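You operate a simulated robot arm through the tools that you are given. There is no shell and no other tool.

The job below is to be done with a simulated robot arm. You get a single attempt, and the scene is never put back.

## Task
Test D-ring 29 with the winch at a pull of 30, then unhook.
Fine: hook on, red lever to LOCK, wind till the pointer shows 30, lever to FREE, hook on the black mat; no other D-ring takes a pull.
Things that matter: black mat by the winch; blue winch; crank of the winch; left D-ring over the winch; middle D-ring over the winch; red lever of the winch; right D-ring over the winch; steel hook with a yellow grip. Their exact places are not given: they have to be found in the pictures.

The check looks at the end state, three seconds after you hand in, the way a careful person would. Anything else that was tipped, shoved, dropped, spilled or broken makes it a failure.

## Robot
A 7-joint arm with a two-finger gripper, on a carriage that runs on a rail from [-0.004, -1.382] to [0.003, 0.998] (x, y) and turns from -116 to 216 degrees about z. Base frame: it is fixed where the carriage stands at the start and does not move with it; the origin is on the floor, on the carriage's upright axis, x ahead of it, y to its left, z up. Readings come in m, degrees, newtons and seconds.
It reaches about 1.269 m from its shoulder. Its first joint turns from -149.0 to 149.0 degrees. Places, roughly: black mat by the winch [0.8, 0.6, 0.8]; blue winch [0.9, 0.7, 0.9]; crank of the winch [0.8, 0.8, 1]; left D-ring over the winch [0.9, 0.9, 1.4]; middle D-ring over the winch [0.9, 0.8, 1.4]; red lever of the winch [0.8, 0.9, 1]; right D-ring over the winch [0.9, 0.7, 1.4]. Payload 2.45 kg.
The tool frame sits at the grasp point between the pads (the TCP): z along the fingers, y along the line on which they close. The tips reach 0.026 m beyond it. The gripper opens to 0.096 m; its body begins 0.069 m behind the TCP.
Orientation is told as [roll, pitch, yaw] about the base's x, y, z axes, in that order, counted from this pose: with the fingers straight down and closing along the base's y, the tool's x points along the base's -x, its y along +y and its z along -z.

## Interface
- The arm moves only by the tool drive_tool. Its argument "deltas" is a list that holds one entry, the list of rows, each a list of 7 numbers: the shift along the tool's x, y, z in units of 30 mm (1.0 is 30 mm), then the turn, a rotation vector about the tool's x, y, z in units of 8 degrees (1.0 is 8 degrees), then the closure in counts, from 0 (fully open) to 255 (shut). In form: [[[x, y, z, rx, ry, rz, gripper], ...]]. A call has 1 to 20 rows; each row shifts and turns the commanded pose from where the row before left it, along the tool's axes as they then stand. A call with a number of a shift or a turn outside -1 to 1 is refused whole. Rows are played at 5 a second. More than 0.05 m and 8.6 degrees between two rows, or a gripper value outside its range, and nothing of the call is played. A pose out of reach is approached as far as the arm can. The call stops where the force on the tool passes 40 N (or 10 N more than at its start, if that is more) or the arm is blocked; 0.2 s more then pass. Each finger travels about 0.0799 m/s and halts on what it meets, pressing with about 33 N; the grip force reading is that of the motor and also rises with nothing between the fingers. The clock runs only during rows and for 0.2 s after the last one: add rows that do not move to give the fingers time. The reply holds the time, the measured pose of the TCP, the force on the tool along the base axes, the opening and the grip force, in the units named above and with some noise, with the torque about the TCP (base axes, N m) and any sound that the robot's microphone picked up.
- Cameras (640 x 400 px; columns grow to the right, rows downward): "scene" is now at [0.0222, 0.224, 1.6106]; the picture's right is [0.63, -0.78, 0.00], its down [-0.46, -0.37, -0.81] and it looks along [0.63, 0.51, -0.59] (base axes); focal length 296 px, centre (320, 200). "wrist" rides on the gripper at [0.082, 0.003, -0.098] in the tool frame; the picture's right is [-0.04, 1.00, 0.00], its down [-0.73, -0.03, -0.68] and it looks along [-0.68, -0.03, 0.73] (tool axes); focal length 256 px, centre (320, 200).
- snapshot(camera): a new picture of that camera. It takes no simulated time.
- raise_lower(by): slides the trunk up (or, below 0, down) by that many m; the arm and the scene camera ride with it, the base frame stays. It gives what a move gives, with no picture.
- steer(legs): drives the robot by 1 to 6 legs, each [ahead, left, turn to the left] in m, m and degrees, along the robot's own axes; the way and the turn of a leg run together, so that a leg with both is an arc; at most 1.5 m and 180 degrees a leg. The arm and the cameras ride along, it lands a little off, and it stops where it bumps. It keeps to its track: a leg is cut to what the track allows. It gives what a move gives.
- pan_tilt(pan, tilt): turns the head with the scene camera to pan (to the left, within 155 degrees either way) and tilt (down, from -29 to 69), counted from straight ahead of the robot. It gives what a move gives.
- point_at(camera, pixels): for up to 12 pixels [column, row] of the newest picture of that camera ("zoom" is the newest enlarged one), the place [x, y, z] in the base frame of the surface seen there, good to about 0.002 m. It takes no simulated time.
- close_up(camera, box): a new picture of the part [left, top, right, bottom] of that camera's present view, enlarged. It takes no simulated time.
- sign_off(): hands the job in; it is judged then, once.

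Leave the gripper open and the arm clear of the work at the hand-in unless told otherwise.

The tools are called after "Request:" as a command line: name --argument value ..., lists and objects as JSON in quotes. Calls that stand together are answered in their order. drive_tool: Moves the arm, as the interface text tells. Its arguments: {"type":"object","properties":{"deltas":{"type":"array","items":{"type":"array","items":{"type":"array","items":{"type":"number"}}}}},"required":["deltas"]} The other tools are called the same way: raise_lower (by) moves the trunk up or down; steer (legs) drives the base; pan_tilt (pan, tilt) turns the head that bears the scene camera; snapshot (camera) takes a picture; point_at (camera, pixels) gives the place of the surface under pixels of a picture; close_up (camera, box) takes an enlarged picture of a part of a camera's view; sign_off () hands the job in.

At the start:

```text
t: 0.0
position: [0.4576, 0.4738, 1.0005]
orientation: [0.0, 0.0, 0.0]
force: [0.4, 0.4, 0.2]
ft_torque: [-0.02, -0.02, 0.05]
finger_gap: 0.0959
grip_force: 0.1
trunk travel left (down, up): [-0.6, 0.11]
robot x, y, heading: [0.0001, 0.0014, 0.0]
head pan, tilt (commanded): [38.8, 36.0]
```

scene: 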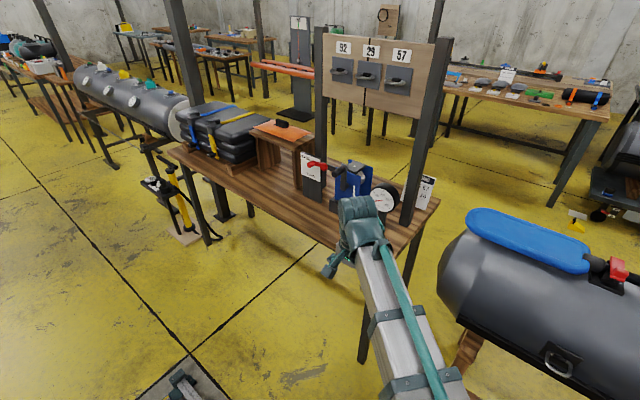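
wrist: 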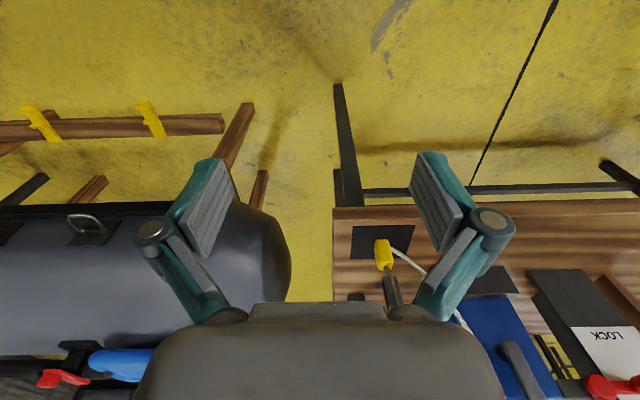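

I see the winch table, with the D-ring board showing plates 92, 29, 57 at about (343,48), (370,52), (401,55). I'll enlarge the board and the winch to see the details.

Request:
close_up --camera "scene" --box '[300, 20, 460, 120]'

Request:
close_up --camera "scene" --box '[280, 140, 440, 240]'

Request:
close_up --camera "wrist" --box '[320, 200, 640, 400]'

```text
4.00 times, centred on (380, 70) of scene
```

zoom: 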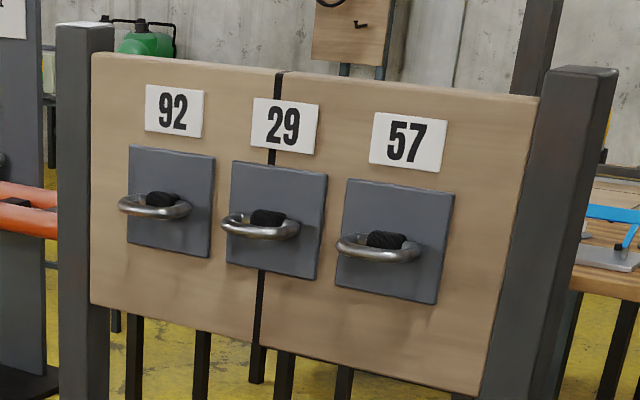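

```text
4.00 times, centred on (360, 190) of scene
```

zoom: 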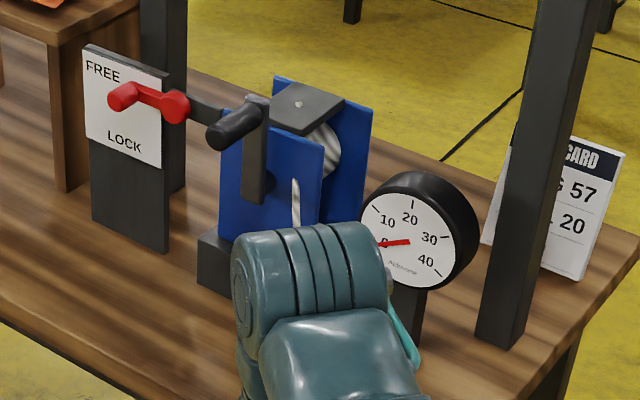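

```text
2.00 times, centred on (480, 300) of wrist
```

zoom: 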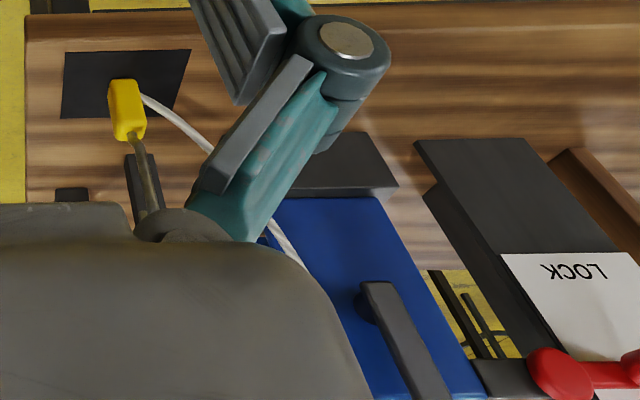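

The card at the right of the table is partly hidden behind the post. The rings are D-shaped, sticking out from plates; ring 29 is the middle one. I'll read the positions of rings, lever, crank and gauge in the scene picture.

Request:
close_up --camera "scene" --box '[320, 50, 420, 112]'

Request:
point_at --camera "scene" --pixels '[[343, 48], [370, 52], [401, 55], [339, 72], [365, 77], [394, 83], [312, 165], [323, 166], [339, 173], [343, 177], [383, 200], [361, 170]]'

Request:
point_at --camera "wrist" --pixels '[[383, 248], [383, 260], [385, 240], [360, 232], [408, 232], [358, 252], [393, 290], [420, 270], [390, 310], [600, 388]]'

```text
6.40 times, centred on (370, 81) of scene
```

zoom: 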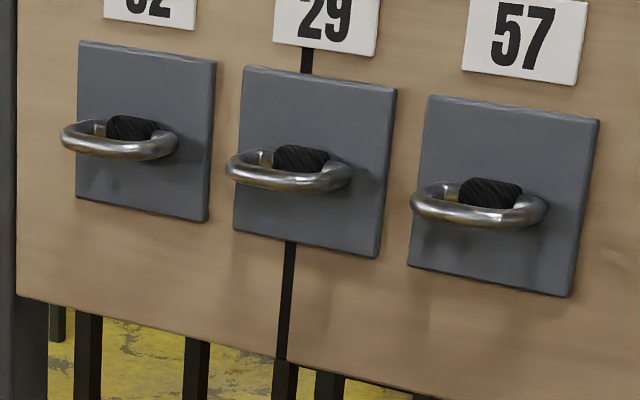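

```text
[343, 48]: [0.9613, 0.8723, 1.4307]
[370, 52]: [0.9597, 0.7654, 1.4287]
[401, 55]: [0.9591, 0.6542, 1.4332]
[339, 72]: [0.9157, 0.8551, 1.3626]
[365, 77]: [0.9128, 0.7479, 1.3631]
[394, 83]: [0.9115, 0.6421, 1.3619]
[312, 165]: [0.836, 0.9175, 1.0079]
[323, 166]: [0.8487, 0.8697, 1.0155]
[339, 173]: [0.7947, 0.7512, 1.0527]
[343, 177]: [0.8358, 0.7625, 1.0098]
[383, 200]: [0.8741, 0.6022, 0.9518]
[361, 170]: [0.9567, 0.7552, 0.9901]
```

```text
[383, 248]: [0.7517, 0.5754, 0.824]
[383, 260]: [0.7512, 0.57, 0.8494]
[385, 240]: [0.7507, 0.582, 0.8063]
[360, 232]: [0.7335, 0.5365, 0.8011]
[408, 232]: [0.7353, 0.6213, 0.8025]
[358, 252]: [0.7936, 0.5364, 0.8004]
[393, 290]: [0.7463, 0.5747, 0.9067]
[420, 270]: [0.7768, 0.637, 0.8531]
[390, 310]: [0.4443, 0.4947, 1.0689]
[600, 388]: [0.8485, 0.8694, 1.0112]
```

I want to know the clear space around the arm before moving, so I'll read places of the table edge, drum, floor pump and hook neighbourhood.

Request:
point_at --camera "scene" --pixels '[[170, 150], [260, 205], [330, 243], [437, 203], [480, 215], [445, 270], [180, 200], [152, 185], [185, 380], [265, 150], [300, 175], [420, 195]]'

Request:
close_up --camera "wrist" --box '[330, 200, 450, 275]'

```text
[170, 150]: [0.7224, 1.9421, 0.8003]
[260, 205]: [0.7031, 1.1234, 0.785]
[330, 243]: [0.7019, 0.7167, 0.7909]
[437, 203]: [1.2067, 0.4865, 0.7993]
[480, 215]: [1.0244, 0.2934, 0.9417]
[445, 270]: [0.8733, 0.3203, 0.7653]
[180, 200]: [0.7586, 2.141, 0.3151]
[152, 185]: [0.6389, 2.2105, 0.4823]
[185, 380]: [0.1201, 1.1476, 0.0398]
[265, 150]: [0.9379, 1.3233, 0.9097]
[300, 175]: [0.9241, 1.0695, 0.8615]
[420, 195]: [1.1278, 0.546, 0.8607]
```

```text
5.33 times, centred on (390, 238) of wrist
```

zoom: 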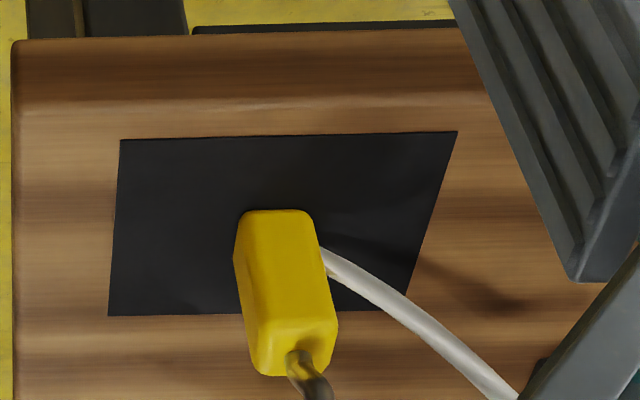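

The table's front edge is at x≈0.70, z≈0.80, and the space in front of it (x<0.7) is free. The hook stands upright on its yellow grip near [0.75, 0.575]. I'll drive the carriage left about 0.4 m so the arm faces the winch and the camera gets an unblocked view.

Request:
steer --legs '[[0, 0.4, 0]]'

```text
t: 2.5
position: [0.4596, 0.8725, 1.0001]
orientation: [0.0, 0.0, 0.2]
force: [0.1, 0.3, 0.1]
ft_torque: [0.01, -0.03, -0.03]
finger_gap: 0.096
grip_force: 0.1
trunk travel left (down, up): [-0.6, 0.11]
robot x, y, heading: [0.0023, 0.3972, -0.0]
head pan, tilt (commanded): [38.8, 36.0]
```

The carriage moved to y≈0.397. Now I'll turn the head to look at the winch (pan about 10°) and take a picture.

Request:
pan_tilt --pan 5 --tilt 35

Request:
snapshot --camera "scene"

Request:
snapshot --camera "wrist"

```text
t: 3.5
position: [0.4586, 0.8726, 0.9998]
orientation: [0.1, 0.0, 0.1]
force: [-0.4, -0.3, 0.7]
ft_torque: [-0.02, 0.01, -0.03]
finger_gap: 0.096
grip_force: 0.0
trunk travel left (down, up): [-0.6, 0.11]
robot x, y, heading: [-0.0016, 0.3965, -0.2]
head pan, tilt (commanded): [5.0, 35.0]
```

```text
taken
```

scene: 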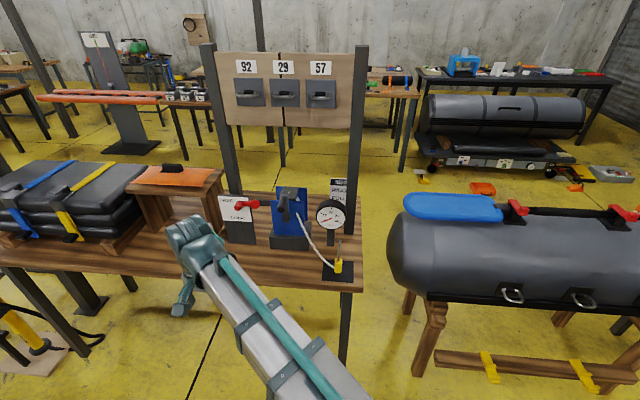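

```text
taken
```

wrist: 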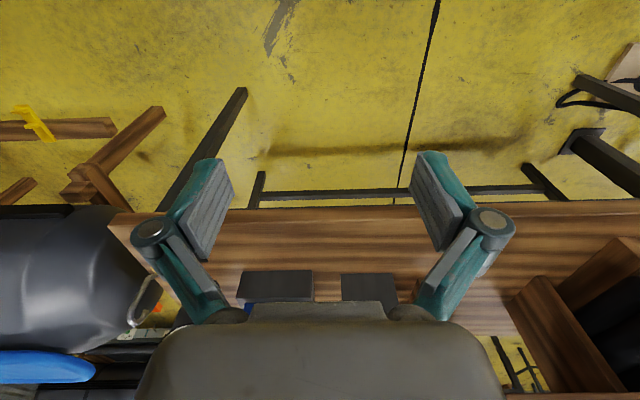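

Now the winch, hook and rings are all visible, hook at about (338,262). I'll enlarge the winch and the hook area.

Request:
close_up --camera "scene" --box '[206, 170, 366, 270]'

Request:
close_up --camera "scene" --box '[300, 230, 364, 290]'

Request:
close_up --camera "scene" --box '[216, 48, 360, 138]'

```text
4.00 times, centred on (286, 220) of scene
```

zoom: 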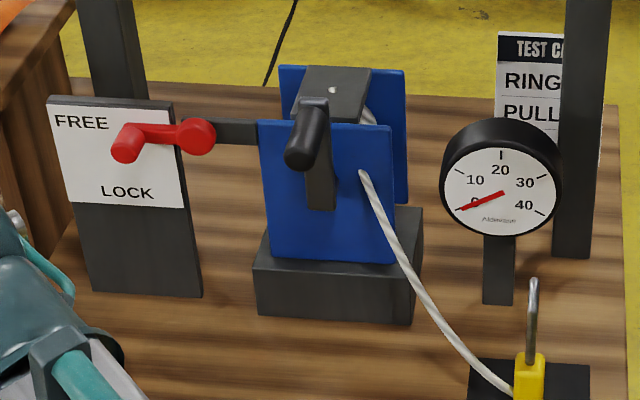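

```text
6.67 times, centred on (332, 260) of scene
```

zoom: 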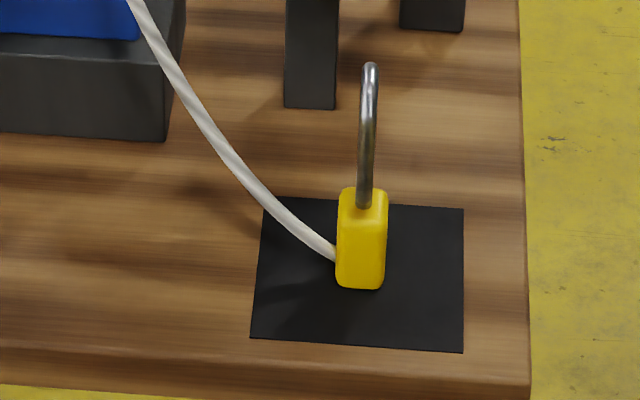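

```text
4.44 times, centred on (288, 93) of scene
```

zoom: 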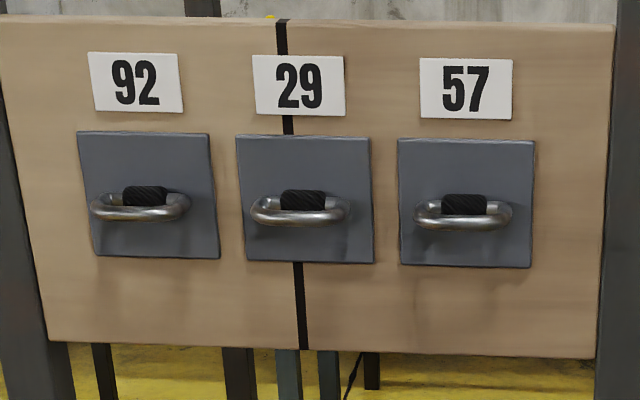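

The hook is seen edge-on from here. I'll measure points along the hook, then along the ring.

Request:
point_at --camera "zoom" --pixels '[[255, 208], [300, 222], [345, 208], [265, 200], [303, 200], [335, 198], [303, 170], [300, 250], [280, 214], [320, 214]]'

Request:
close_up --camera "scene" --box '[320, 235, 352, 255]'

```text
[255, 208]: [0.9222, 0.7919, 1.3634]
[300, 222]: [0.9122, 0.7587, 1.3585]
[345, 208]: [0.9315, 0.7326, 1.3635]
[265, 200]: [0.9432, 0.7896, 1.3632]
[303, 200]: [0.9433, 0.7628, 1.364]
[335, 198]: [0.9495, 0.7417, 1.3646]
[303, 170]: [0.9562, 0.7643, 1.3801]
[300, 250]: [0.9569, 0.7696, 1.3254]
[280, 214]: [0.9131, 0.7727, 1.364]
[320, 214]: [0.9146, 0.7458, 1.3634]
```

```text
16.00 times, centred on (336, 245) of scene
```

zoom: 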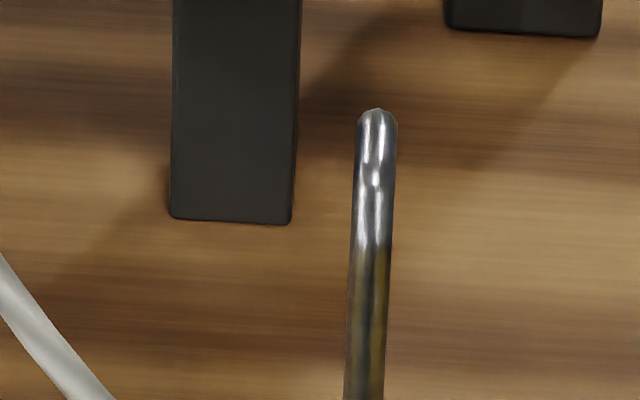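

Request:
point_at --camera "zoom" --pixels '[[377, 112], [377, 120], [377, 135], [376, 160], [376, 180], [374, 220], [372, 260], [368, 300], [366, 380]]'

Request:
point_at --camera "scene" --pixels '[[338, 260], [335, 262], [341, 262], [338, 270], [337, 272], [325, 261], [346, 261], [325, 281], [346, 282], [335, 268]]'

```text
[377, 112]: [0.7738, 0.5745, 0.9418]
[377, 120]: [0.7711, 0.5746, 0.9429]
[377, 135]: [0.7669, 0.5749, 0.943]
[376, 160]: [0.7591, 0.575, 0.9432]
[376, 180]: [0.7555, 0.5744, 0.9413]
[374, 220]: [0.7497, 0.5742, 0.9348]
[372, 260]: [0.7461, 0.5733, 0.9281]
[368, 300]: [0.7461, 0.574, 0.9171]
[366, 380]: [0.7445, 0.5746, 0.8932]
```

```text
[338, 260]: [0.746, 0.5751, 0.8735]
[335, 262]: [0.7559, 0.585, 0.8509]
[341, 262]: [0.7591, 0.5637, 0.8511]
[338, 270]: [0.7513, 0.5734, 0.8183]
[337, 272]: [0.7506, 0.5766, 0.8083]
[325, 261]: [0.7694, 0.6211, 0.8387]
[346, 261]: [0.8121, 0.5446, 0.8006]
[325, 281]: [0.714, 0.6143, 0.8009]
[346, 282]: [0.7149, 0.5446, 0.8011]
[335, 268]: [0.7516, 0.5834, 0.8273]
```

The hook's shank is on the robot side (x≈0.748) and it curls away (+x) at z≈0.943. I want a side view for its tip, so I'll move the arm right and up, then yaw the gripper 90° to look along +y at the hook. First the translation to about [0.459, 0.39, 1.12].

Request:
drive_tool --deltas '[[[0, -0.95, -0.235, 0, 0, 0, 0], [0, -0.95, -0.235, 0, 0, 0, 0], [0, -0.95, -0.235, 0, 0, 0, 0], [0, -0.95, -0.235, 0, 0, 0, 0], [0, -0.95, -0.235, 0, 0, 0, 0], [0, -0.95, -0.235, 0, 0, 0, 0], [0, -0.95, -0.235, 0, 0, 0, 0], [0, -0.95, -0.235, 0, 0, 0, 0], [0, -0.95, -0.235, 0, 0, 0, 0], [0, -0.95, -0.235, 0, 0, 0, 0], [0, -0.95, -0.235, 0, 0, 0, 0], [0, -0.95, -0.235, 0, 0, 0, 0], [0, -0.95, -0.235, 0, 0, 0, 0], [0, -0.95, -0.235, 0, 0, 0, 0], [0, -0.95, -0.235, 0, 0, 0, 0], [0, -0.95, -0.235, 0, 0, 0, 0], [0, -0.95, -0.235, 0, 0, 0, 0]]]'

```text
t: 7.1
position: [0.4795, 0.3905, 1.0821]
orientation: [0.0, -0.3, 0.2]
force: [0.2, -0.5, -0.5]
ft_torque: [0.04, 0.0, 0.03]
finger_gap: 0.0958
grip_force: 0.1
out of reach, approached as far as the arm can: row 13, 14, 15, 16, 17
trunk travel left (down, up): [-0.6, 0.11]
robot x, y, heading: [-0.0016, 0.3981, 0.1]
head pan, tilt (commanded): [5.0, 35.0]
```

The arm got as close as it can near the shoulder; moving outward helps. I'll go forward (+x) about 0.24 m at this height, which is well above the table and clear of the hook (y 0.575) and drum.

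Request:
drive_tool --deltas '[[[-1, 0, 0, 0, 0, 0, 0], [-1, 0, 0, 0, 0, 0, 0], [-1, 0, 0, 0, 0, 0, 0], [-1, 0, 0, 0, 0, 0, 0], [-1, 0, 0, 0, 0, 0, 0], [-1, 0, 0, 0, 0, 0, 0], [-1, 0, 0, 0, 0, 0, 0], [0, 0, 0, 0, 0, 0, 0]]]'

```text
t: 8.9
position: [0.6911, 0.3923, 1.0824]
orientation: [0.0, -0.2, 0.0]
force: [-0.2, -0.5, -0.9]
ft_torque: [0.02, -0.03, 0.02]
finger_gap: 0.0958
grip_force: 0.1
trunk travel left (down, up): [-0.6, 0.11]
robot x, y, heading: [0.0028, 0.3982, -0.1]
head pan, tilt (commanded): [5.0, 35.0]
```

Now at [0.691, 0.392, 1.082]. Next I yaw the tool +90° (rotation −90° about tool z) so the wrist camera looks along +y.

Request:
drive_tool --deltas '[[[0, 0, 0, 0, 0, -1, 0], [0, 0, 0, 0, 0, -1, 0], [0, 0, 0, 0, 0, -1, 0], [0, 0, 0, 0, 0, -1, 0], [0, 0, 0, 0, 0, -1, 0], [0, 0, 0, 0, 0, -1, 0], [0, 0, 0, 0, 0, -1, 0], [0, 0, 0, 0, 0, -1, 0], [0, 0, 0, 0, 0, -1, 0], [0, 0, 0, 0, 0, -1, 0], [0, 0, 0, 0, 0, -1, 0], [0, 0, 0, 0, 0, 0, 0]]]'

Request:
snapshot --camera "wrist"

```text
t: 11.5
position: [0.6907, 0.3911, 1.0821]
orientation: [-0.1, -0.1, 88.2]
force: [-0.4, 0.3, -0.5]
ft_torque: [0.0, 0.01, -0.05]
finger_gap: 0.0963
grip_force: 0.0
trunk travel left (down, up): [-0.6, 0.11]
robot x, y, heading: [0.0019, 0.3976, -0.1]
head pan, tilt (commanded): [5.0, 35.0]
```

```text
taken
```

wrist: 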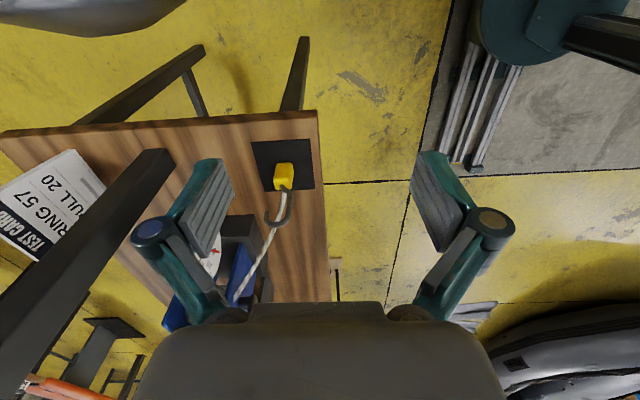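

The test card on the table says RING 57 / PULL 20, which differs from my job (ring 29, pull 30). The card is just part of the scene, so I'll stick to the given job. I'll zoom in on the hook at (283,190).

Request:
close_up --camera "wrist" --box '[243, 130, 339, 235]'

```text
3.81 times, centred on (291, 182) of wrist
```

zoom: 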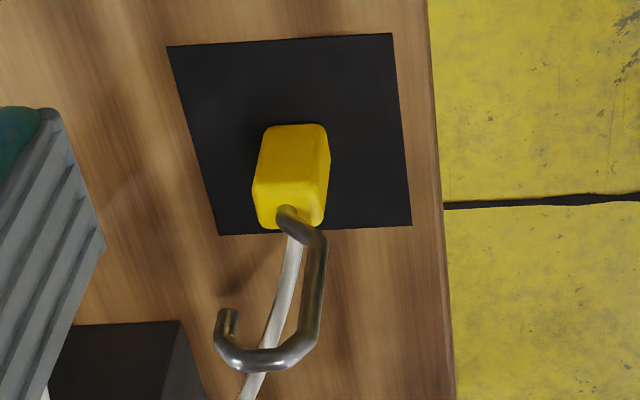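

Here the hook profile is clear: from the grip it bends toward the robot, rises, curls over to +x, and the short tip points down. I'll measure points along it.

Request:
point_at --camera "zoom" --pixels '[[286, 212], [300, 225], [318, 240], [315, 290], [307, 335], [285, 355], [250, 358], [226, 340], [228, 315], [265, 190], [322, 190], [295, 150]]'

Request:
point_at --camera "zoom" --pixels '[[220, 235], [412, 225], [392, 35], [168, 48], [290, 250], [278, 300], [256, 185], [328, 165], [262, 225], [322, 222]]'

```text
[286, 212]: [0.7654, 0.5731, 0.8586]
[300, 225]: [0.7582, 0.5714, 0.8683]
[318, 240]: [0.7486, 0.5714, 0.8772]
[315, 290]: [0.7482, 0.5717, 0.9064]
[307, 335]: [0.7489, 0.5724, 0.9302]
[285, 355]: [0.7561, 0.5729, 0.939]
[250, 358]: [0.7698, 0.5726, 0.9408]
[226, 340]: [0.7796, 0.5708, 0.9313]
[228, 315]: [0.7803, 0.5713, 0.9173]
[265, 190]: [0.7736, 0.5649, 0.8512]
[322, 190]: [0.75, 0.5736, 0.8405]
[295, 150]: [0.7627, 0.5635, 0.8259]
```

```text
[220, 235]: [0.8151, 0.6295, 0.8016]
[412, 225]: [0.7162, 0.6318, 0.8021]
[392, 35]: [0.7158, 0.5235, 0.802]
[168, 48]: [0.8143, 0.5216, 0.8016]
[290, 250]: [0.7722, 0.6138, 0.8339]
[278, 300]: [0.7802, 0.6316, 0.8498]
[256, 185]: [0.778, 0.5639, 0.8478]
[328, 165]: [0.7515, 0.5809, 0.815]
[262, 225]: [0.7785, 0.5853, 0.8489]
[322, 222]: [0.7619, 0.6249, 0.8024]
```

I now know: grip spans x 0.751–0.779, y 0.5635–0.586, z 0.80–0.852; shank x≈0.748, tip x≈0.780, hook top z≈0.943; mat x 0.715–0.815, y 0.522–0.631. Next I yaw back to 0 and shift to y≈0.575, staying high above the hook.

Request:
drive_tool --deltas '[[[0, 0, 0, 0, 0, 1, 0], [0, 0, 0, 0, 0, 1, 0], [0, 0, 0, 0, 0, 1, 0], [0, 0, 0, 0, 0, 1, 0], [0, 0, 0, 0, 0, 1, 0], [0, 0, 0, 0, 0, 1, 0], [0, 0, 0, 0, 0, 1, 0], [0, 0, 0, 0, 0, 1, 0], [0, 0, 0, 0, 0, 1, 0], [0, 0, 0, 0, 0, 1, 0], [0, 0, 0, 0, 0, 1, 0], [0.3, 1, 0, 0, 0, 0, 0], [0.3, 1, 0, 0, 0, 0, 0], [0.3, 1, 0, 0, 0, 0, 0], [0.3, 1, 0, 0, 0, 0, 0], [0.3, 1, 0, 0, 0, 0, 0], [0.3, 1, 0, 0, 0, 0, 0], [0, 0, 0, 0, 0, 0, 0]]]'

```text
t: 15.3
position: [0.6358, 0.5709, 1.083]
orientation: [0.0, 0.0, 0.0]
force: [0.6, -0.1, 0.5]
ft_torque: [0.02, 0.0, 0.01]
finger_gap: 0.0961
grip_force: 0.0
trunk travel left (down, up): [-0.6, 0.11]
robot x, y, heading: [0.0018, 0.395, 0.2]
head pan, tilt (commanded): [5.0, 35.0]
```

Now at [0.636, 0.571, 1.083]. I'll pitch the fingers up by 70° (ry −) so they point forward, 20° below horizontal.

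Request:
drive_tool --deltas '[[[0, 0, 0, 0, -0.972, 0, 0], [0, 0, 0, 0, -0.972, 0, 0], [0, 0, 0, 0, -0.972, 0, 0], [0, 0, 0, 0, -0.972, 0, 0], [0, 0, 0, 0, -0.972, 0, 0], [0, 0, 0, 0, -0.972, 0, 0], [0, 0, 0, 0, -0.972, 0, 0], [0, 0, 0, 0, -0.972, 0, 0], [0, 0, 0, 0, -0.972, 0, 0], [0, 0, 0, 0, 0, 0, 0]]]'

Request:
snapshot --camera "wrist"

Request:
snapshot --camera "scene"

```text
t: 17.5
position: [0.6764, 0.5886, 1.0915]
orientation: [0.1, -70.1, 0.0]
force: [0.1, -0.1, -0.2]
ft_torque: [-0.02, -0.03, 0.0]
finger_gap: 0.0957
grip_force: 0.0
out of reach, approached as far as the arm can: row 7, 8, 9
trunk travel left (down, up): [-0.6, 0.11]
robot x, y, heading: [0.0023, 0.4029, 0.3]
head pan, tilt (commanded): [5.0, 35.0]
```

```text
taken
```

wrist: 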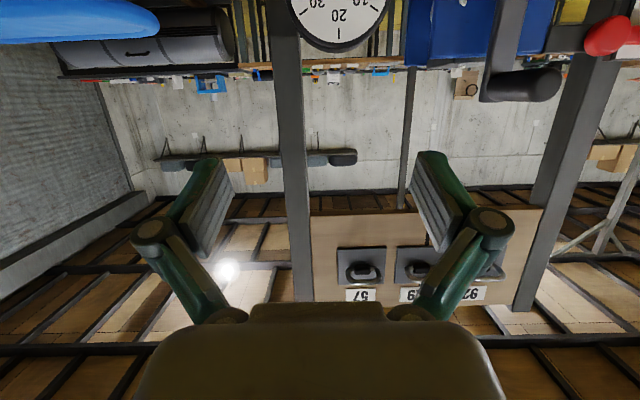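

```text
taken
```

scene: 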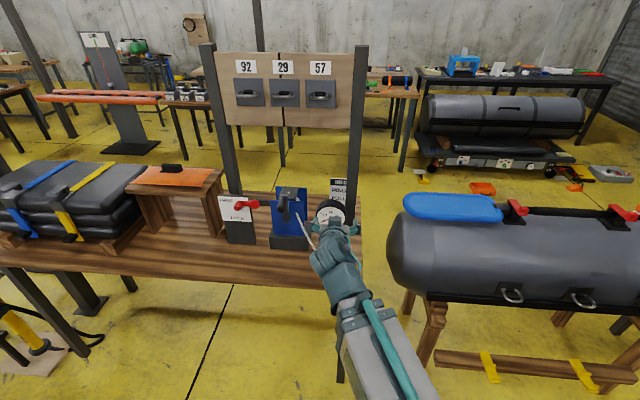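

The orientation is reached, but the arm is folded to its near limit (TCP went to x 0.676). I'll drive the carriage 0.25 m to the right to give the arm more room, the tool passing above the drum (z 1.09 vs 0.95).

Request:
steer --legs '[[0, -0.25, 0]]'

```text
t: 19.3
position: [0.6762, 0.3408, 1.0917]
orientation: [0.0, -69.9, -0.1]
force: [0.1, -0.8, 0.3]
ft_torque: [0.01, 0.03, 0.05]
finger_gap: 0.096
grip_force: 0.0
trunk travel left (down, up): [-0.6, 0.11]
robot x, y, heading: [-0.003, 0.1547, 0.1]
head pan, tilt (commanded): [5.0, 35.0]
```

Next I move left to y≈0.575 and down to about z 0.95, still in front of the hook at x≈0.67.

Request:
drive_tool --deltas '[[[0.55, 0.975, 0.2, 0, 0, 0, 0], [0.55, 0.975, 0.2, 0, 0, 0, 0], [0.55, 0.975, 0.2, 0, 0, 0, 0], [0.55, 0.975, 0.2, 0, 0, 0, 0], [0.55, 0.975, 0.2, 0, 0, 0, 0], [0.55, 0.975, 0.2, 0, 0, 0, 0], [0.55, 0.975, 0.2, 0, 0, 0, 0], [0.55, 0.975, 0.2, 0, 0, 0, 0], [0, 0, 0, 0, 0, 0, 0]]]'

```text
t: 21.3
position: [0.6768, 0.5747, 0.9489]
orientation: [0.0, -70.1, 0.0]
force: [-0.5, -0.4, -0.5]
ft_torque: [0.01, -0.02, 0.0]
finger_gap: 0.0958
grip_force: 0.1
trunk travel left (down, up): [-0.6, 0.11]
robot x, y, heading: [0.0007, 0.1536, 0.1]
head pan, tilt (commanded): [5.0, 35.0]
```

At [0.677, 0.575, 0.949], orientation good. I'll go down to the pre-grasp point [0.673, 0.575, 0.873] and look.

Request:
drive_tool --deltas '[[[0.81, 0, 0.247, 0, 0, 0, 0], [0.81, 0, 0.247, 0, 0, 0, 0], [0.81, 0, 0.247, 0, 0, 0, 0], [0, 0, 0, 0, 0, 0, 0]]]'

Request:
snapshot --camera "wrist"

Request:
close_up --camera "scene" --box '[240, 120, 480, 270]'

```text
t: 22.3
position: [0.6724, 0.5754, 0.874]
orientation: [0.0, -70.0, 0.0]
force: [0.8, 0.2, 0.2]
ft_torque: [0.0, 0.01, 0.01]
finger_gap: 0.0961
grip_force: 0.0
trunk travel left (down, up): [-0.6, 0.11]
robot x, y, heading: [0.0023, 0.1532, -0.2]
head pan, tilt (commanded): [5.0, 35.0]
```

```text
taken
```

wrist: 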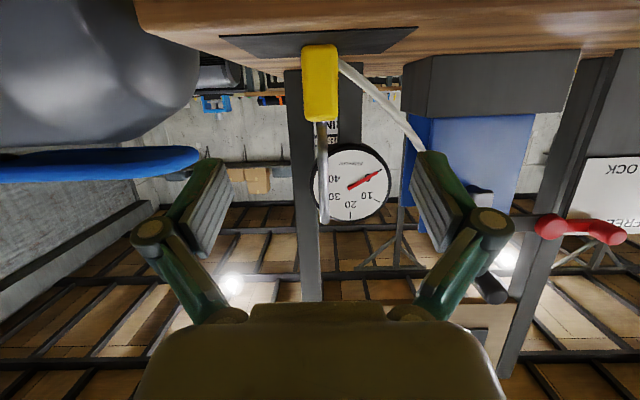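

```text
2.67 times, centred on (360, 195) of scene
```

zoom: 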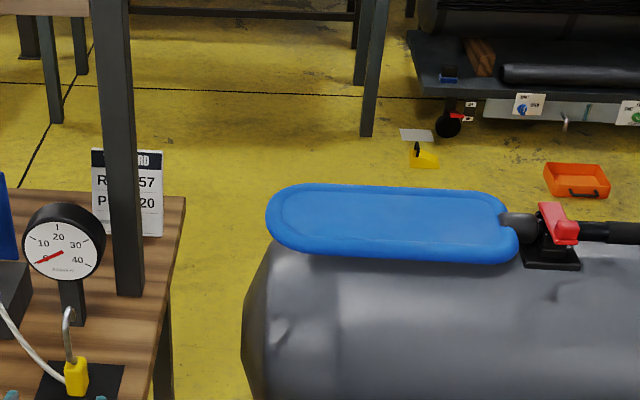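

The cable leaves the grip low on its left (+y) side and rises away. To keep the left finger off the cable I'll first narrow the fingers to about 47 mm (count 130), then advance about 84 mm to TCP [0.752, 0.575, 0.848], near the top of the yellow grip.

Request:
drive_tool --deltas '[[[0, 0, 0, 0, 0, 0, 130], [0, 0, 0, 0, 0, 0, 130], [0, 0, 0, 0, 0, 0, 130], [-0.03, 0, 0.7, 0, 0, 0, 130], [-0.03, 0, 0.7, 0, 0, 0, 130], [-0.03, 0, 0.7, 0, 0, 0, 130], [0, 0, 0.69, 0, 0, 0, 130], [0, 0, 0, 0, 0, 0, 130]]]'

Request:
snapshot --camera "wrist"

Request:
pan_tilt --pan 30 --tilt 35

Request:
snapshot --camera "scene"

```text
t: 24.1
position: [0.7517, 0.5739, 0.849]
orientation: [0.0, -70.0, 0.0]
force: [-0.6, -1.0, -1.0]
ft_torque: [0.0, 0.04, 0.01]
finger_gap: 0.0471
grip_force: 0.0
trunk travel left (down, up): [-0.6, 0.11]
robot x, y, heading: [0.0016, 0.1508, -0.1]
head pan, tilt (commanded): [5.0, 35.0]
```

```text
taken
```

wrist: 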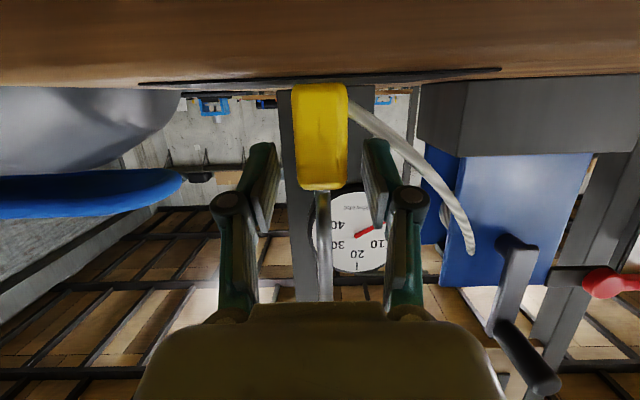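

```text
t: 25.0
position: [0.7521, 0.5736, 0.8475]
orientation: [-0.1, -70.1, -0.1]
force: [-0.1, 0.3, 0.8]
ft_torque: [0.06, 0.03, -0.01]
finger_gap: 0.047
grip_force: 0.0
trunk travel left (down, up): [-0.6, 0.11]
robot x, y, heading: [-0.0016, 0.15, 0.2]
head pan, tilt (commanded): [30.0, 35.0]
```

```text
taken
```

scene: 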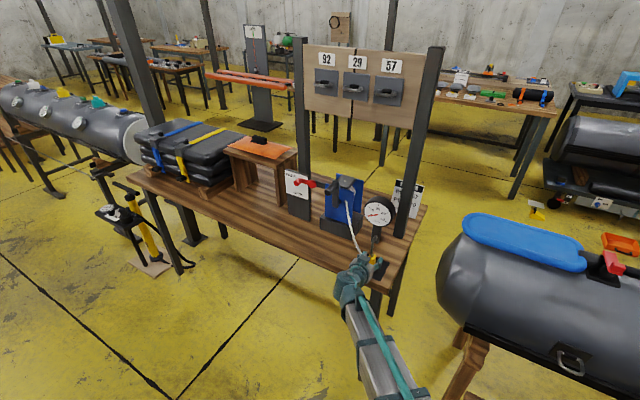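

The grip is centred between the fingers (column ≈320) and the cable passes to the right of the left finger. I'll close the fingers.

Request:
drive_tool --deltas '[[[0, 0, 0, 0, 0, 0, 255], [0, 0, 0, 0, 0, 0, 255], [0, 0, 0, 0, 0, 0, 255], [0, 0, 0, 0, 0, 0, 255]]]'

Request:
close_up --camera "scene" --box '[280, 160, 440, 310]'

Request:
snapshot --camera "wrist"

```text
t: 26.0
position: [0.7521, 0.5746, 0.8479]
orientation: [0.0, -70.0, 0.0]
force: [0.8, 0.6, 1.9]
ft_torque: [0.04, 0.0, 0.01]
finger_gap: 0.0256
grip_force: 32.9
trunk travel left (down, up): [-0.6, 0.11]
robot x, y, heading: [0.0002, 0.1516, 0.1]
head pan, tilt (commanded): [30.0, 35.0]
```

```text
2.67 times, centred on (360, 235) of scene
```

zoom: 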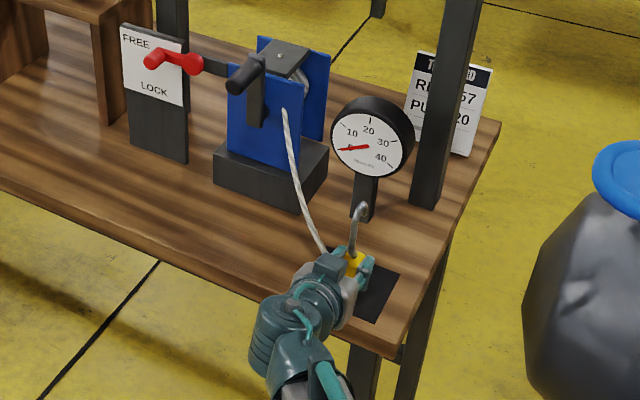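

```text
taken
```

wrist: 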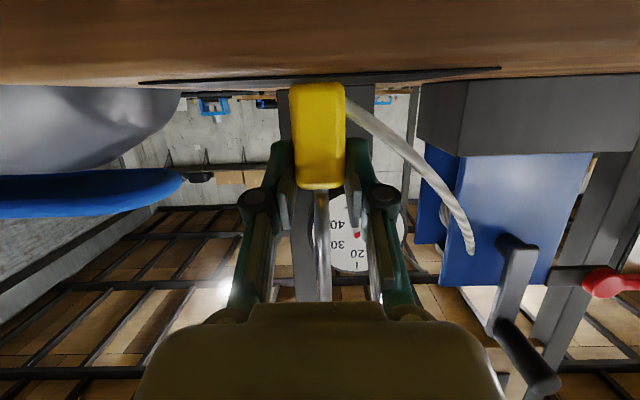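

Gripped: opening 25.6 mm, grip force 33 N. I'll lift straight up about 0.24 m and watch the force from the cable.

Request:
drive_tool --deltas '[[[-0.47, 0, -0.171, 0, 0, 0, 255], [-0.47, 0, -0.171, 0, 0, 0, 255], [-0.94, 0, -0.342, 0, 0, 0, 255], [-0.94, 0, -0.342, 0, 0, 0, 255], [-0.94, 0, -0.342, 0, 0, 0, 255], [-0.94, 0, -0.342, 0, 0, 0, 255], [-0.94, 0, -0.342, 0, 0, 0, 255], [-0.94, 0, -0.342, 0, 0, 0, 255], [-0.94, 0, -0.342, 0, 0, 0, 255], [0, 0, 0, 0, 0, 0, 255]]]'

Request:
snapshot --camera "scene"

Request:
snapshot --camera "wrist"

```text
t: 28.2
position: [0.7511, 0.5731, 1.0887]
orientation: [-0.1, -70.0, -0.1]
force: [0.8, -0.3, -1.4]
ft_torque: [0.0, 0.03, -0.01]
finger_gap: 0.0253
grip_force: 33.2
trunk travel left (down, up): [-0.6, 0.11]
robot x, y, heading: [0.0001, 0.1534, -0.0]
head pan, tilt (commanded): [30.0, 35.0]
```

```text
taken
```

scene: 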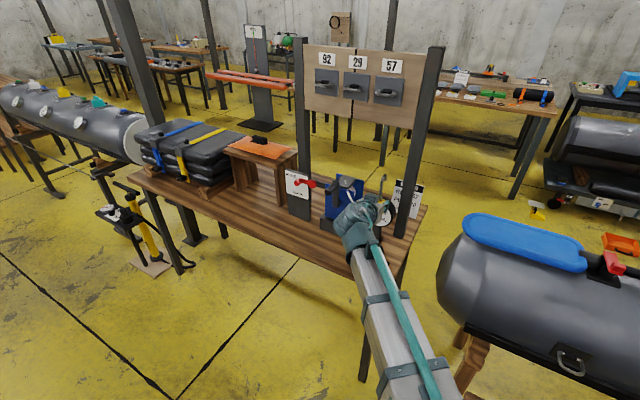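

```text
taken
```

wrist: 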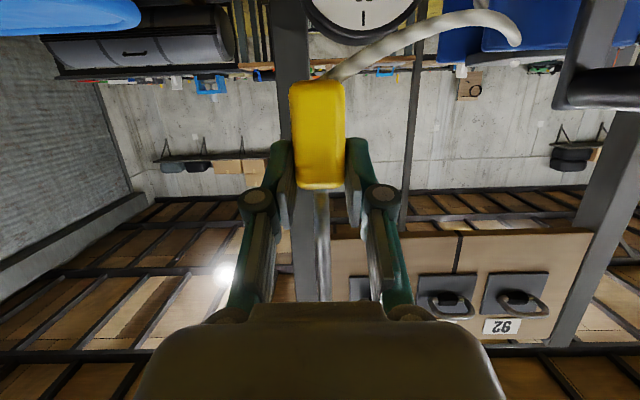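

The hook follows with almost no load. I'll go up 0.18 m more, then left and slightly forward to about [0.79, 0.76, 1.325], in front of ring 29 and above the crank.

Request:
drive_tool --deltas '[[[-0.94, 0, -0.342, 0, 0, 0, 255], [-0.94, 0, -0.342, 0, 0, 0, 255], [-0.94, 0, -0.342, 0, 0, 0, 255], [-0.94, 0, -0.342, 0, 0, 0, 255], [-0.94, 0, -0.342, 0, 0, 0, 255], [-0.94, 0, -0.342, 0, 0, 0, 255], [-0.316, 0.89, 0.087, 0, 0, 0, 255], [-0.316, 0.89, 0.087, 0, 0, 0, 255], [-0.316, 0.89, 0.087, 0, 0, 0, 255], [-0.316, 0.89, 0.087, 0, 0, 0, 255], [-0.316, 0.89, 0.087, 0, 0, 0, 255], [-0.316, 0.89, 0.087, 0, 0, 0, 255], [-0.316, 0.89, 0.087, 0, 0, 0, 255], [0, 0, 0, 0, 0, 0, 255]]]'

Request:
snapshot --camera "scene"

Request:
snapshot --camera "wrist"

```text
t: 31.2
position: [0.7926, 0.7633, 1.3262]
orientation: [-0.1, -70.0, -0.2]
force: [-0.2, -0.5, -1.2]
ft_torque: [0.04, 0.06, 0.02]
finger_gap: 0.0254
grip_force: 32.9
trunk travel left (down, up): [-0.6, 0.11]
robot x, y, heading: [0.0024, 0.1469, 0.1]
head pan, tilt (commanded): [30.0, 35.0]
```

```text
taken
```

scene: 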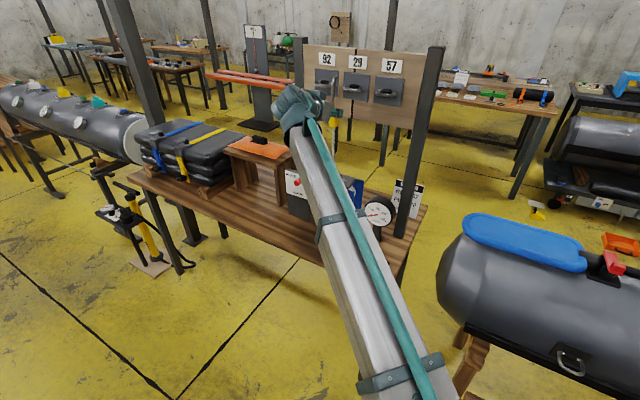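

```text
taken
```

wrist: 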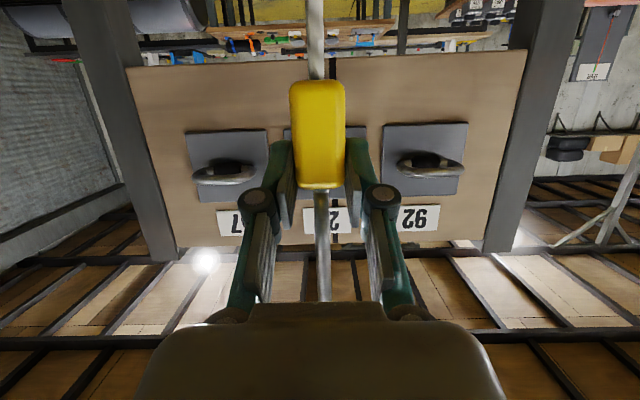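

The hook is now in front of plate 29. I'll zoom the scene view to check the hook's posture and the ring, and measure the ring's thickness.

Request:
close_up --camera "scene" --box '[300, 50, 412, 120]'

Request:
close_up --camera "wrist" --box '[180, 100, 480, 290]'

```text
5.71 times, centred on (356, 85) of scene
```

zoom: 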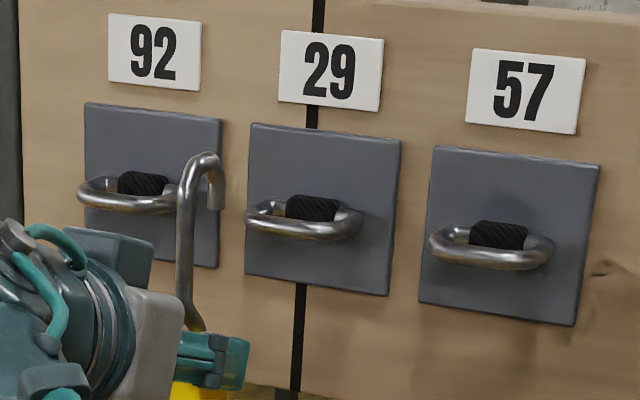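

```text
2.11 times, centred on (330, 195) of wrist
```

zoom: 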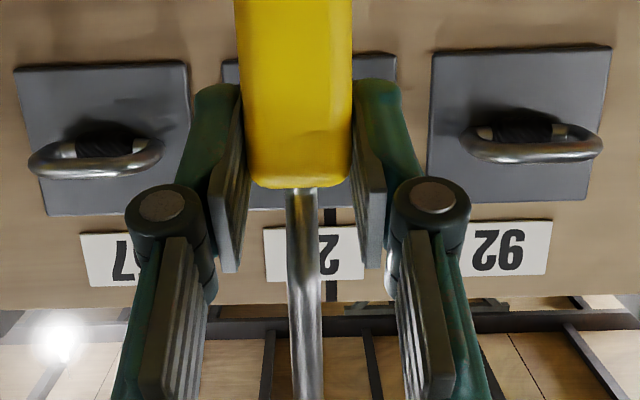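

Request:
close_up --camera "scene" --box '[324, 60, 388, 100]'

```text
10.00 times, centred on (356, 80) of scene
```

zoom: 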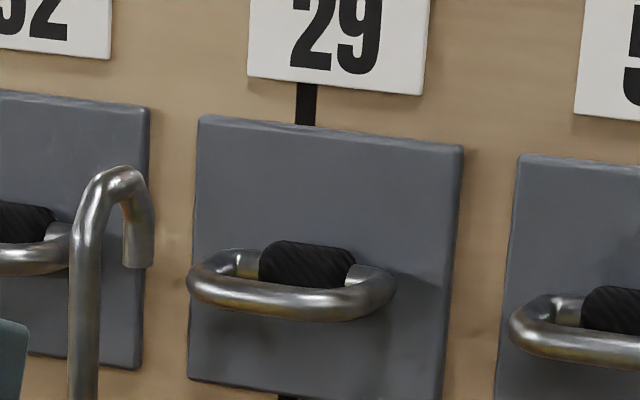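

Request:
point_at --camera "zoom" --pixels '[[300, 250], [300, 265], [300, 280], [300, 288], [300, 300], [300, 312], [222, 262], [245, 262], [370, 270], [380, 300], [200, 275], [270, 268]]'

Request:
point_at --camera "zoom" --pixels '[[130, 172], [137, 200], [137, 240], [138, 262], [95, 190], [85, 250], [85, 330], [85, 380], [120, 170], [150, 262]]'

```text
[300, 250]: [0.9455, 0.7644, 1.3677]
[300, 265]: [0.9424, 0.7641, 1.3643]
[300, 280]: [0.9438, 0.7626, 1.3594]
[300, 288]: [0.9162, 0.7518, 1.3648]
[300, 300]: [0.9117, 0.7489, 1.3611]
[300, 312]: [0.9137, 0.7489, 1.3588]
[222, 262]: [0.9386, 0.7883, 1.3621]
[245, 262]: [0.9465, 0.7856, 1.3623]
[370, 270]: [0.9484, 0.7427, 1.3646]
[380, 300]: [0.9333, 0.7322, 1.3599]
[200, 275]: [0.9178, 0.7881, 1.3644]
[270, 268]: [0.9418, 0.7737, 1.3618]
```

```text
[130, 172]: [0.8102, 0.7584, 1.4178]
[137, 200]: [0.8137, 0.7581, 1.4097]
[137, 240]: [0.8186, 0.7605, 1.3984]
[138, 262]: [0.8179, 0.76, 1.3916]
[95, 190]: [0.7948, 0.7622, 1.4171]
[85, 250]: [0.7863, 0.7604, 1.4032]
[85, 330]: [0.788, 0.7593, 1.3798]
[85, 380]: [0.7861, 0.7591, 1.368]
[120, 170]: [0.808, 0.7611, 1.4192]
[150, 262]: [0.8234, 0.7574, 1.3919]
```

Ring 29: front bar x≈0.911–0.921, z≈1.356–1.366, strap front x≈0.942, centre y≈0.763. Hook tip now: x≈0.821, bottom z≈1.390, y≈0.761. I'll go forward 0.110 m so the tip stands over the middle of the opening (x≈0.931).

Request:
drive_tool --deltas '[[[-0.315, 0.02, 0.866, 0, 0, 0, 255], [-0.315, 0.02, 0.866, 0, 0, 0, 255], [-0.21, 0.01, 0.577, 0, 0, 0, 255], [-0.21, 0.01, 0.577, 0, 0, 0, 255], [-0.21, 0.01, 0.577, 0, 0, 0, 255], [0, 0, 0, 0, 0, 0, 255]]]'

Request:
close_up --camera "scene" --box '[324, 60, 388, 100]'

Request:
close_up --camera "wrist" --box '[220, 150, 420, 310]'

```text
t: 32.6
position: [0.9027, 0.7637, 1.325]
orientation: [-0.1, -70.0, 0.0]
force: [-0.4, 0.1, -1.5]
ft_torque: [0.03, 0.01, 0.0]
finger_gap: 0.0255
grip_force: 32.8
trunk travel left (down, up): [-0.6, 0.11]
robot x, y, heading: [-0.0011, 0.1514, -0.0]
head pan, tilt (commanded): [30.0, 35.0]
```

```text
10.00 times, centred on (356, 80) of scene
```

zoom: 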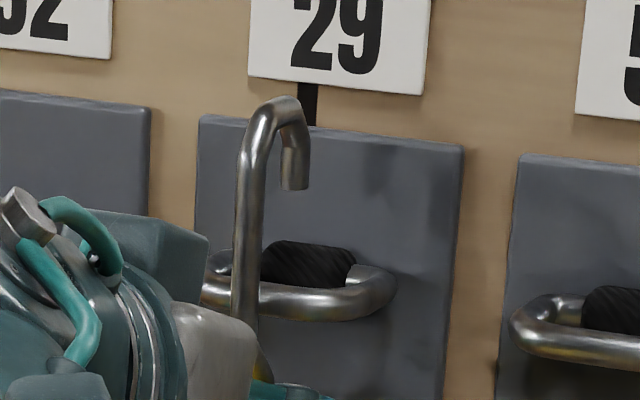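

```text
2.50 times, centred on (320, 230) of wrist
```

zoom: 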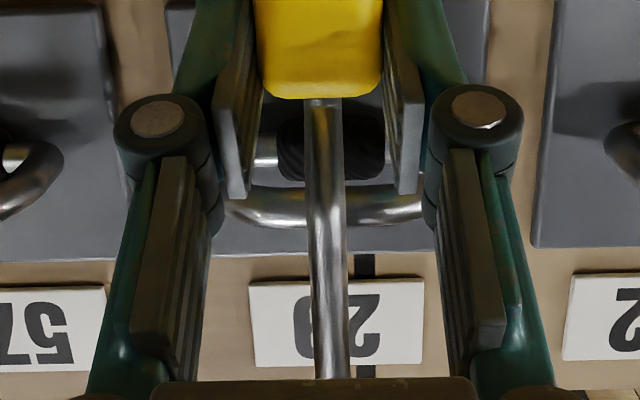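

The tip is over the ring opening. I'll measure the tip and shank once more before lowering.

Request:
close_up --camera "scene" --box '[336, 64, 368, 96]'

Request:
point_at --camera "scene" --pixels '[[353, 77], [353.5, 75], [349, 75], [348, 82], [352, 70]]'

```text
12.50 times, centred on (352, 80) of scene
```

zoom: 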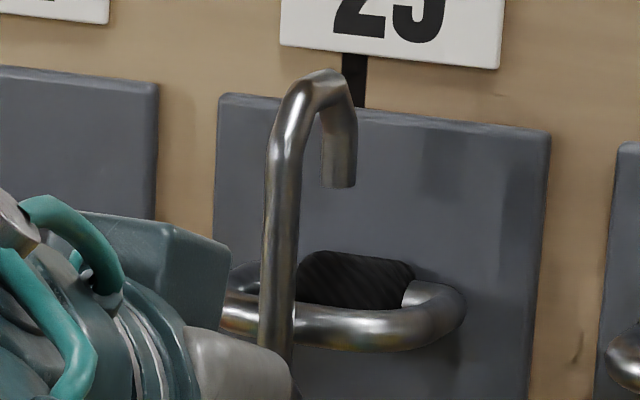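

```text
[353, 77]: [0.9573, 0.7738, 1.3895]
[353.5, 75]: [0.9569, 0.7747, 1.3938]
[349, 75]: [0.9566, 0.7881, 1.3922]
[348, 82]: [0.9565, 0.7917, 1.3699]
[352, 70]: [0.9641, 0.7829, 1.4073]
```

Request:
point_at --camera "zoom" --pixels '[[338, 180], [338, 140], [350, 180], [328, 180], [278, 200], [278, 280], [278, 320], [320, 80]]'

```text
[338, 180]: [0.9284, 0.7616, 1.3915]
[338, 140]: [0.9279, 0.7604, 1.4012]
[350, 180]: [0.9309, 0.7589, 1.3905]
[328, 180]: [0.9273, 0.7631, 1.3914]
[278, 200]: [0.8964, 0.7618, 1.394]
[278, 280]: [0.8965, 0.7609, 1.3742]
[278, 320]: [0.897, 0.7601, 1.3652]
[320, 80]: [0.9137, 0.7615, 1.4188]
```

Tip centre x≈0.931, shank x≈0.9005 – the front bar (0.911–0.921) fits between. I'll lower by 43 mm in small steps.

Request:
drive_tool --deltas '[[[0.376, 0, 0.137, 0, 0, 0, 255], [0.376, 0, 0.137, 0, 0, 0, 255], [0.376, 0, 0.137, 0, 0, 0, 255], [0.22, 0, 0.08, 0, 0, 0, 255], [0, 0, 0, 0, 0, 0, 255]]]'

Request:
close_up --camera "scene" --box '[336, 64, 368, 96]'

Request:
close_up --camera "wrist" --box '[220, 150, 420, 310]'

```text
t: 33.8
position: [0.9014, 0.7643, 1.2816]
orientation: [0.0, -70.0, 0.0]
force: [-0.5, 0.3, -1.6]
ft_torque: [-0.02, 0.01, -0.01]
finger_gap: 0.0253
grip_force: 33.0
trunk travel left (down, up): [-0.6, 0.11]
robot x, y, heading: [0.002, 0.15, -0.1]
head pan, tilt (commanded): [30.0, 35.0]
```

```text
12.50 times, centred on (352, 80) of scene
```

zoom: 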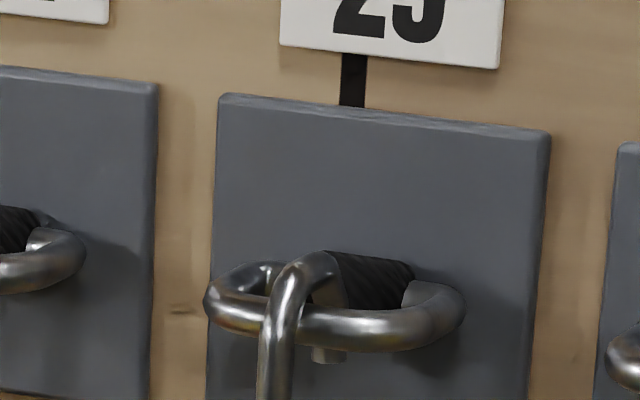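

```text
2.50 times, centred on (320, 230) of wrist
```

zoom: 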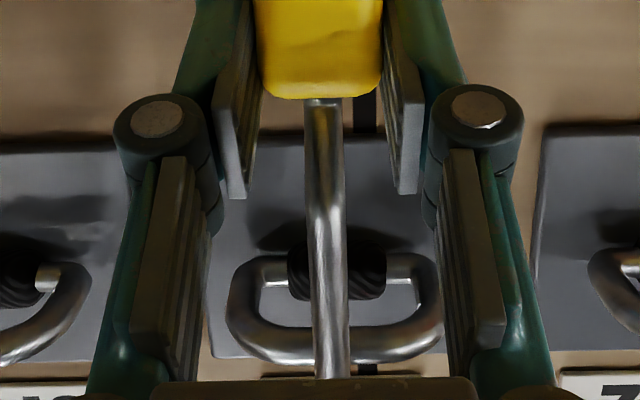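

The tip shows below the front bar at (328,352): it went through ring 29. I'll lower 4 mm more to seat it and read the force.

Request:
drive_tool --deltas '[[[0.063, 0, 0.023, 0, 0, 0, 255], [0.063, 0, 0.023, 0, 0, 0, 255], [0, 0, 0, 0, 0, 0, 255]]]'

```text
t: 34.6
position: [0.9024, 0.7627, 1.2799]
orientation: [0.0, -70.2, 0.0]
force: [2.4, 0.1, 5.8]
ft_torque: [-0.12, 0.1, -0.01]
finger_gap: 0.0255
grip_force: 33.3
trunk travel left (down, up): [-0.6, 0.11]
robot x, y, heading: [0.0013, 0.1538, -0.2]
head pan, tilt (commanded): [30.0, 35.0]
```

It is seated (ring pushes up with ~6 N). I'll open the fingers and check the hook hangs.

Request:
drive_tool --deltas '[[[0, 0, 0, 0, 0, 0, 200], [0, 0, 0, 0, 0, 0, 150], [0, 0, 0, 0, 0, 0, 90], [0, 0, 0, 0, 0, 0, 90], [0, 0, 0, 0, 0, 0, 90]]]'

Request:
close_up --camera "scene" --box '[324, 60, 388, 100]'

Request:
close_up --camera "wrist" --box '[160, 50, 480, 310]'

```text
t: 35.8
position: [0.9019, 0.763, 1.2777]
orientation: [-0.1, -70.1, 0.0]
force: [0.1, 0.1, 0.9]
ft_torque: [0.0, 0.0, 0.02]
finger_gap: 0.0621
grip_force: 0.0
trunk travel left (down, up): [-0.6, 0.11]
robot x, y, heading: [-0.0021, 0.1509, 0.0]
head pan, tilt (commanded): [30.0, 35.0]
```

```text
10.00 times, centred on (356, 80) of scene
```

zoom: 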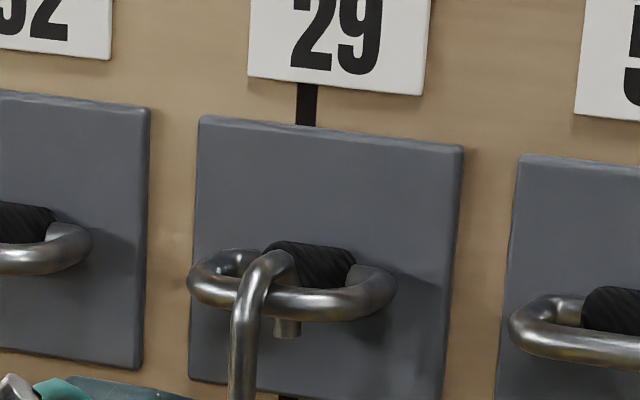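

```text
1.54 times, centred on (320, 180) of wrist
```

zoom: 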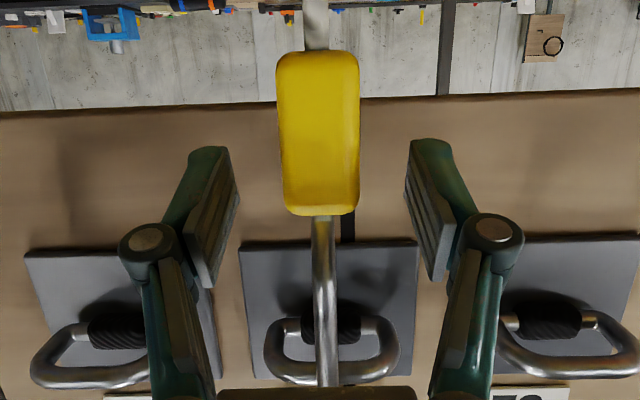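

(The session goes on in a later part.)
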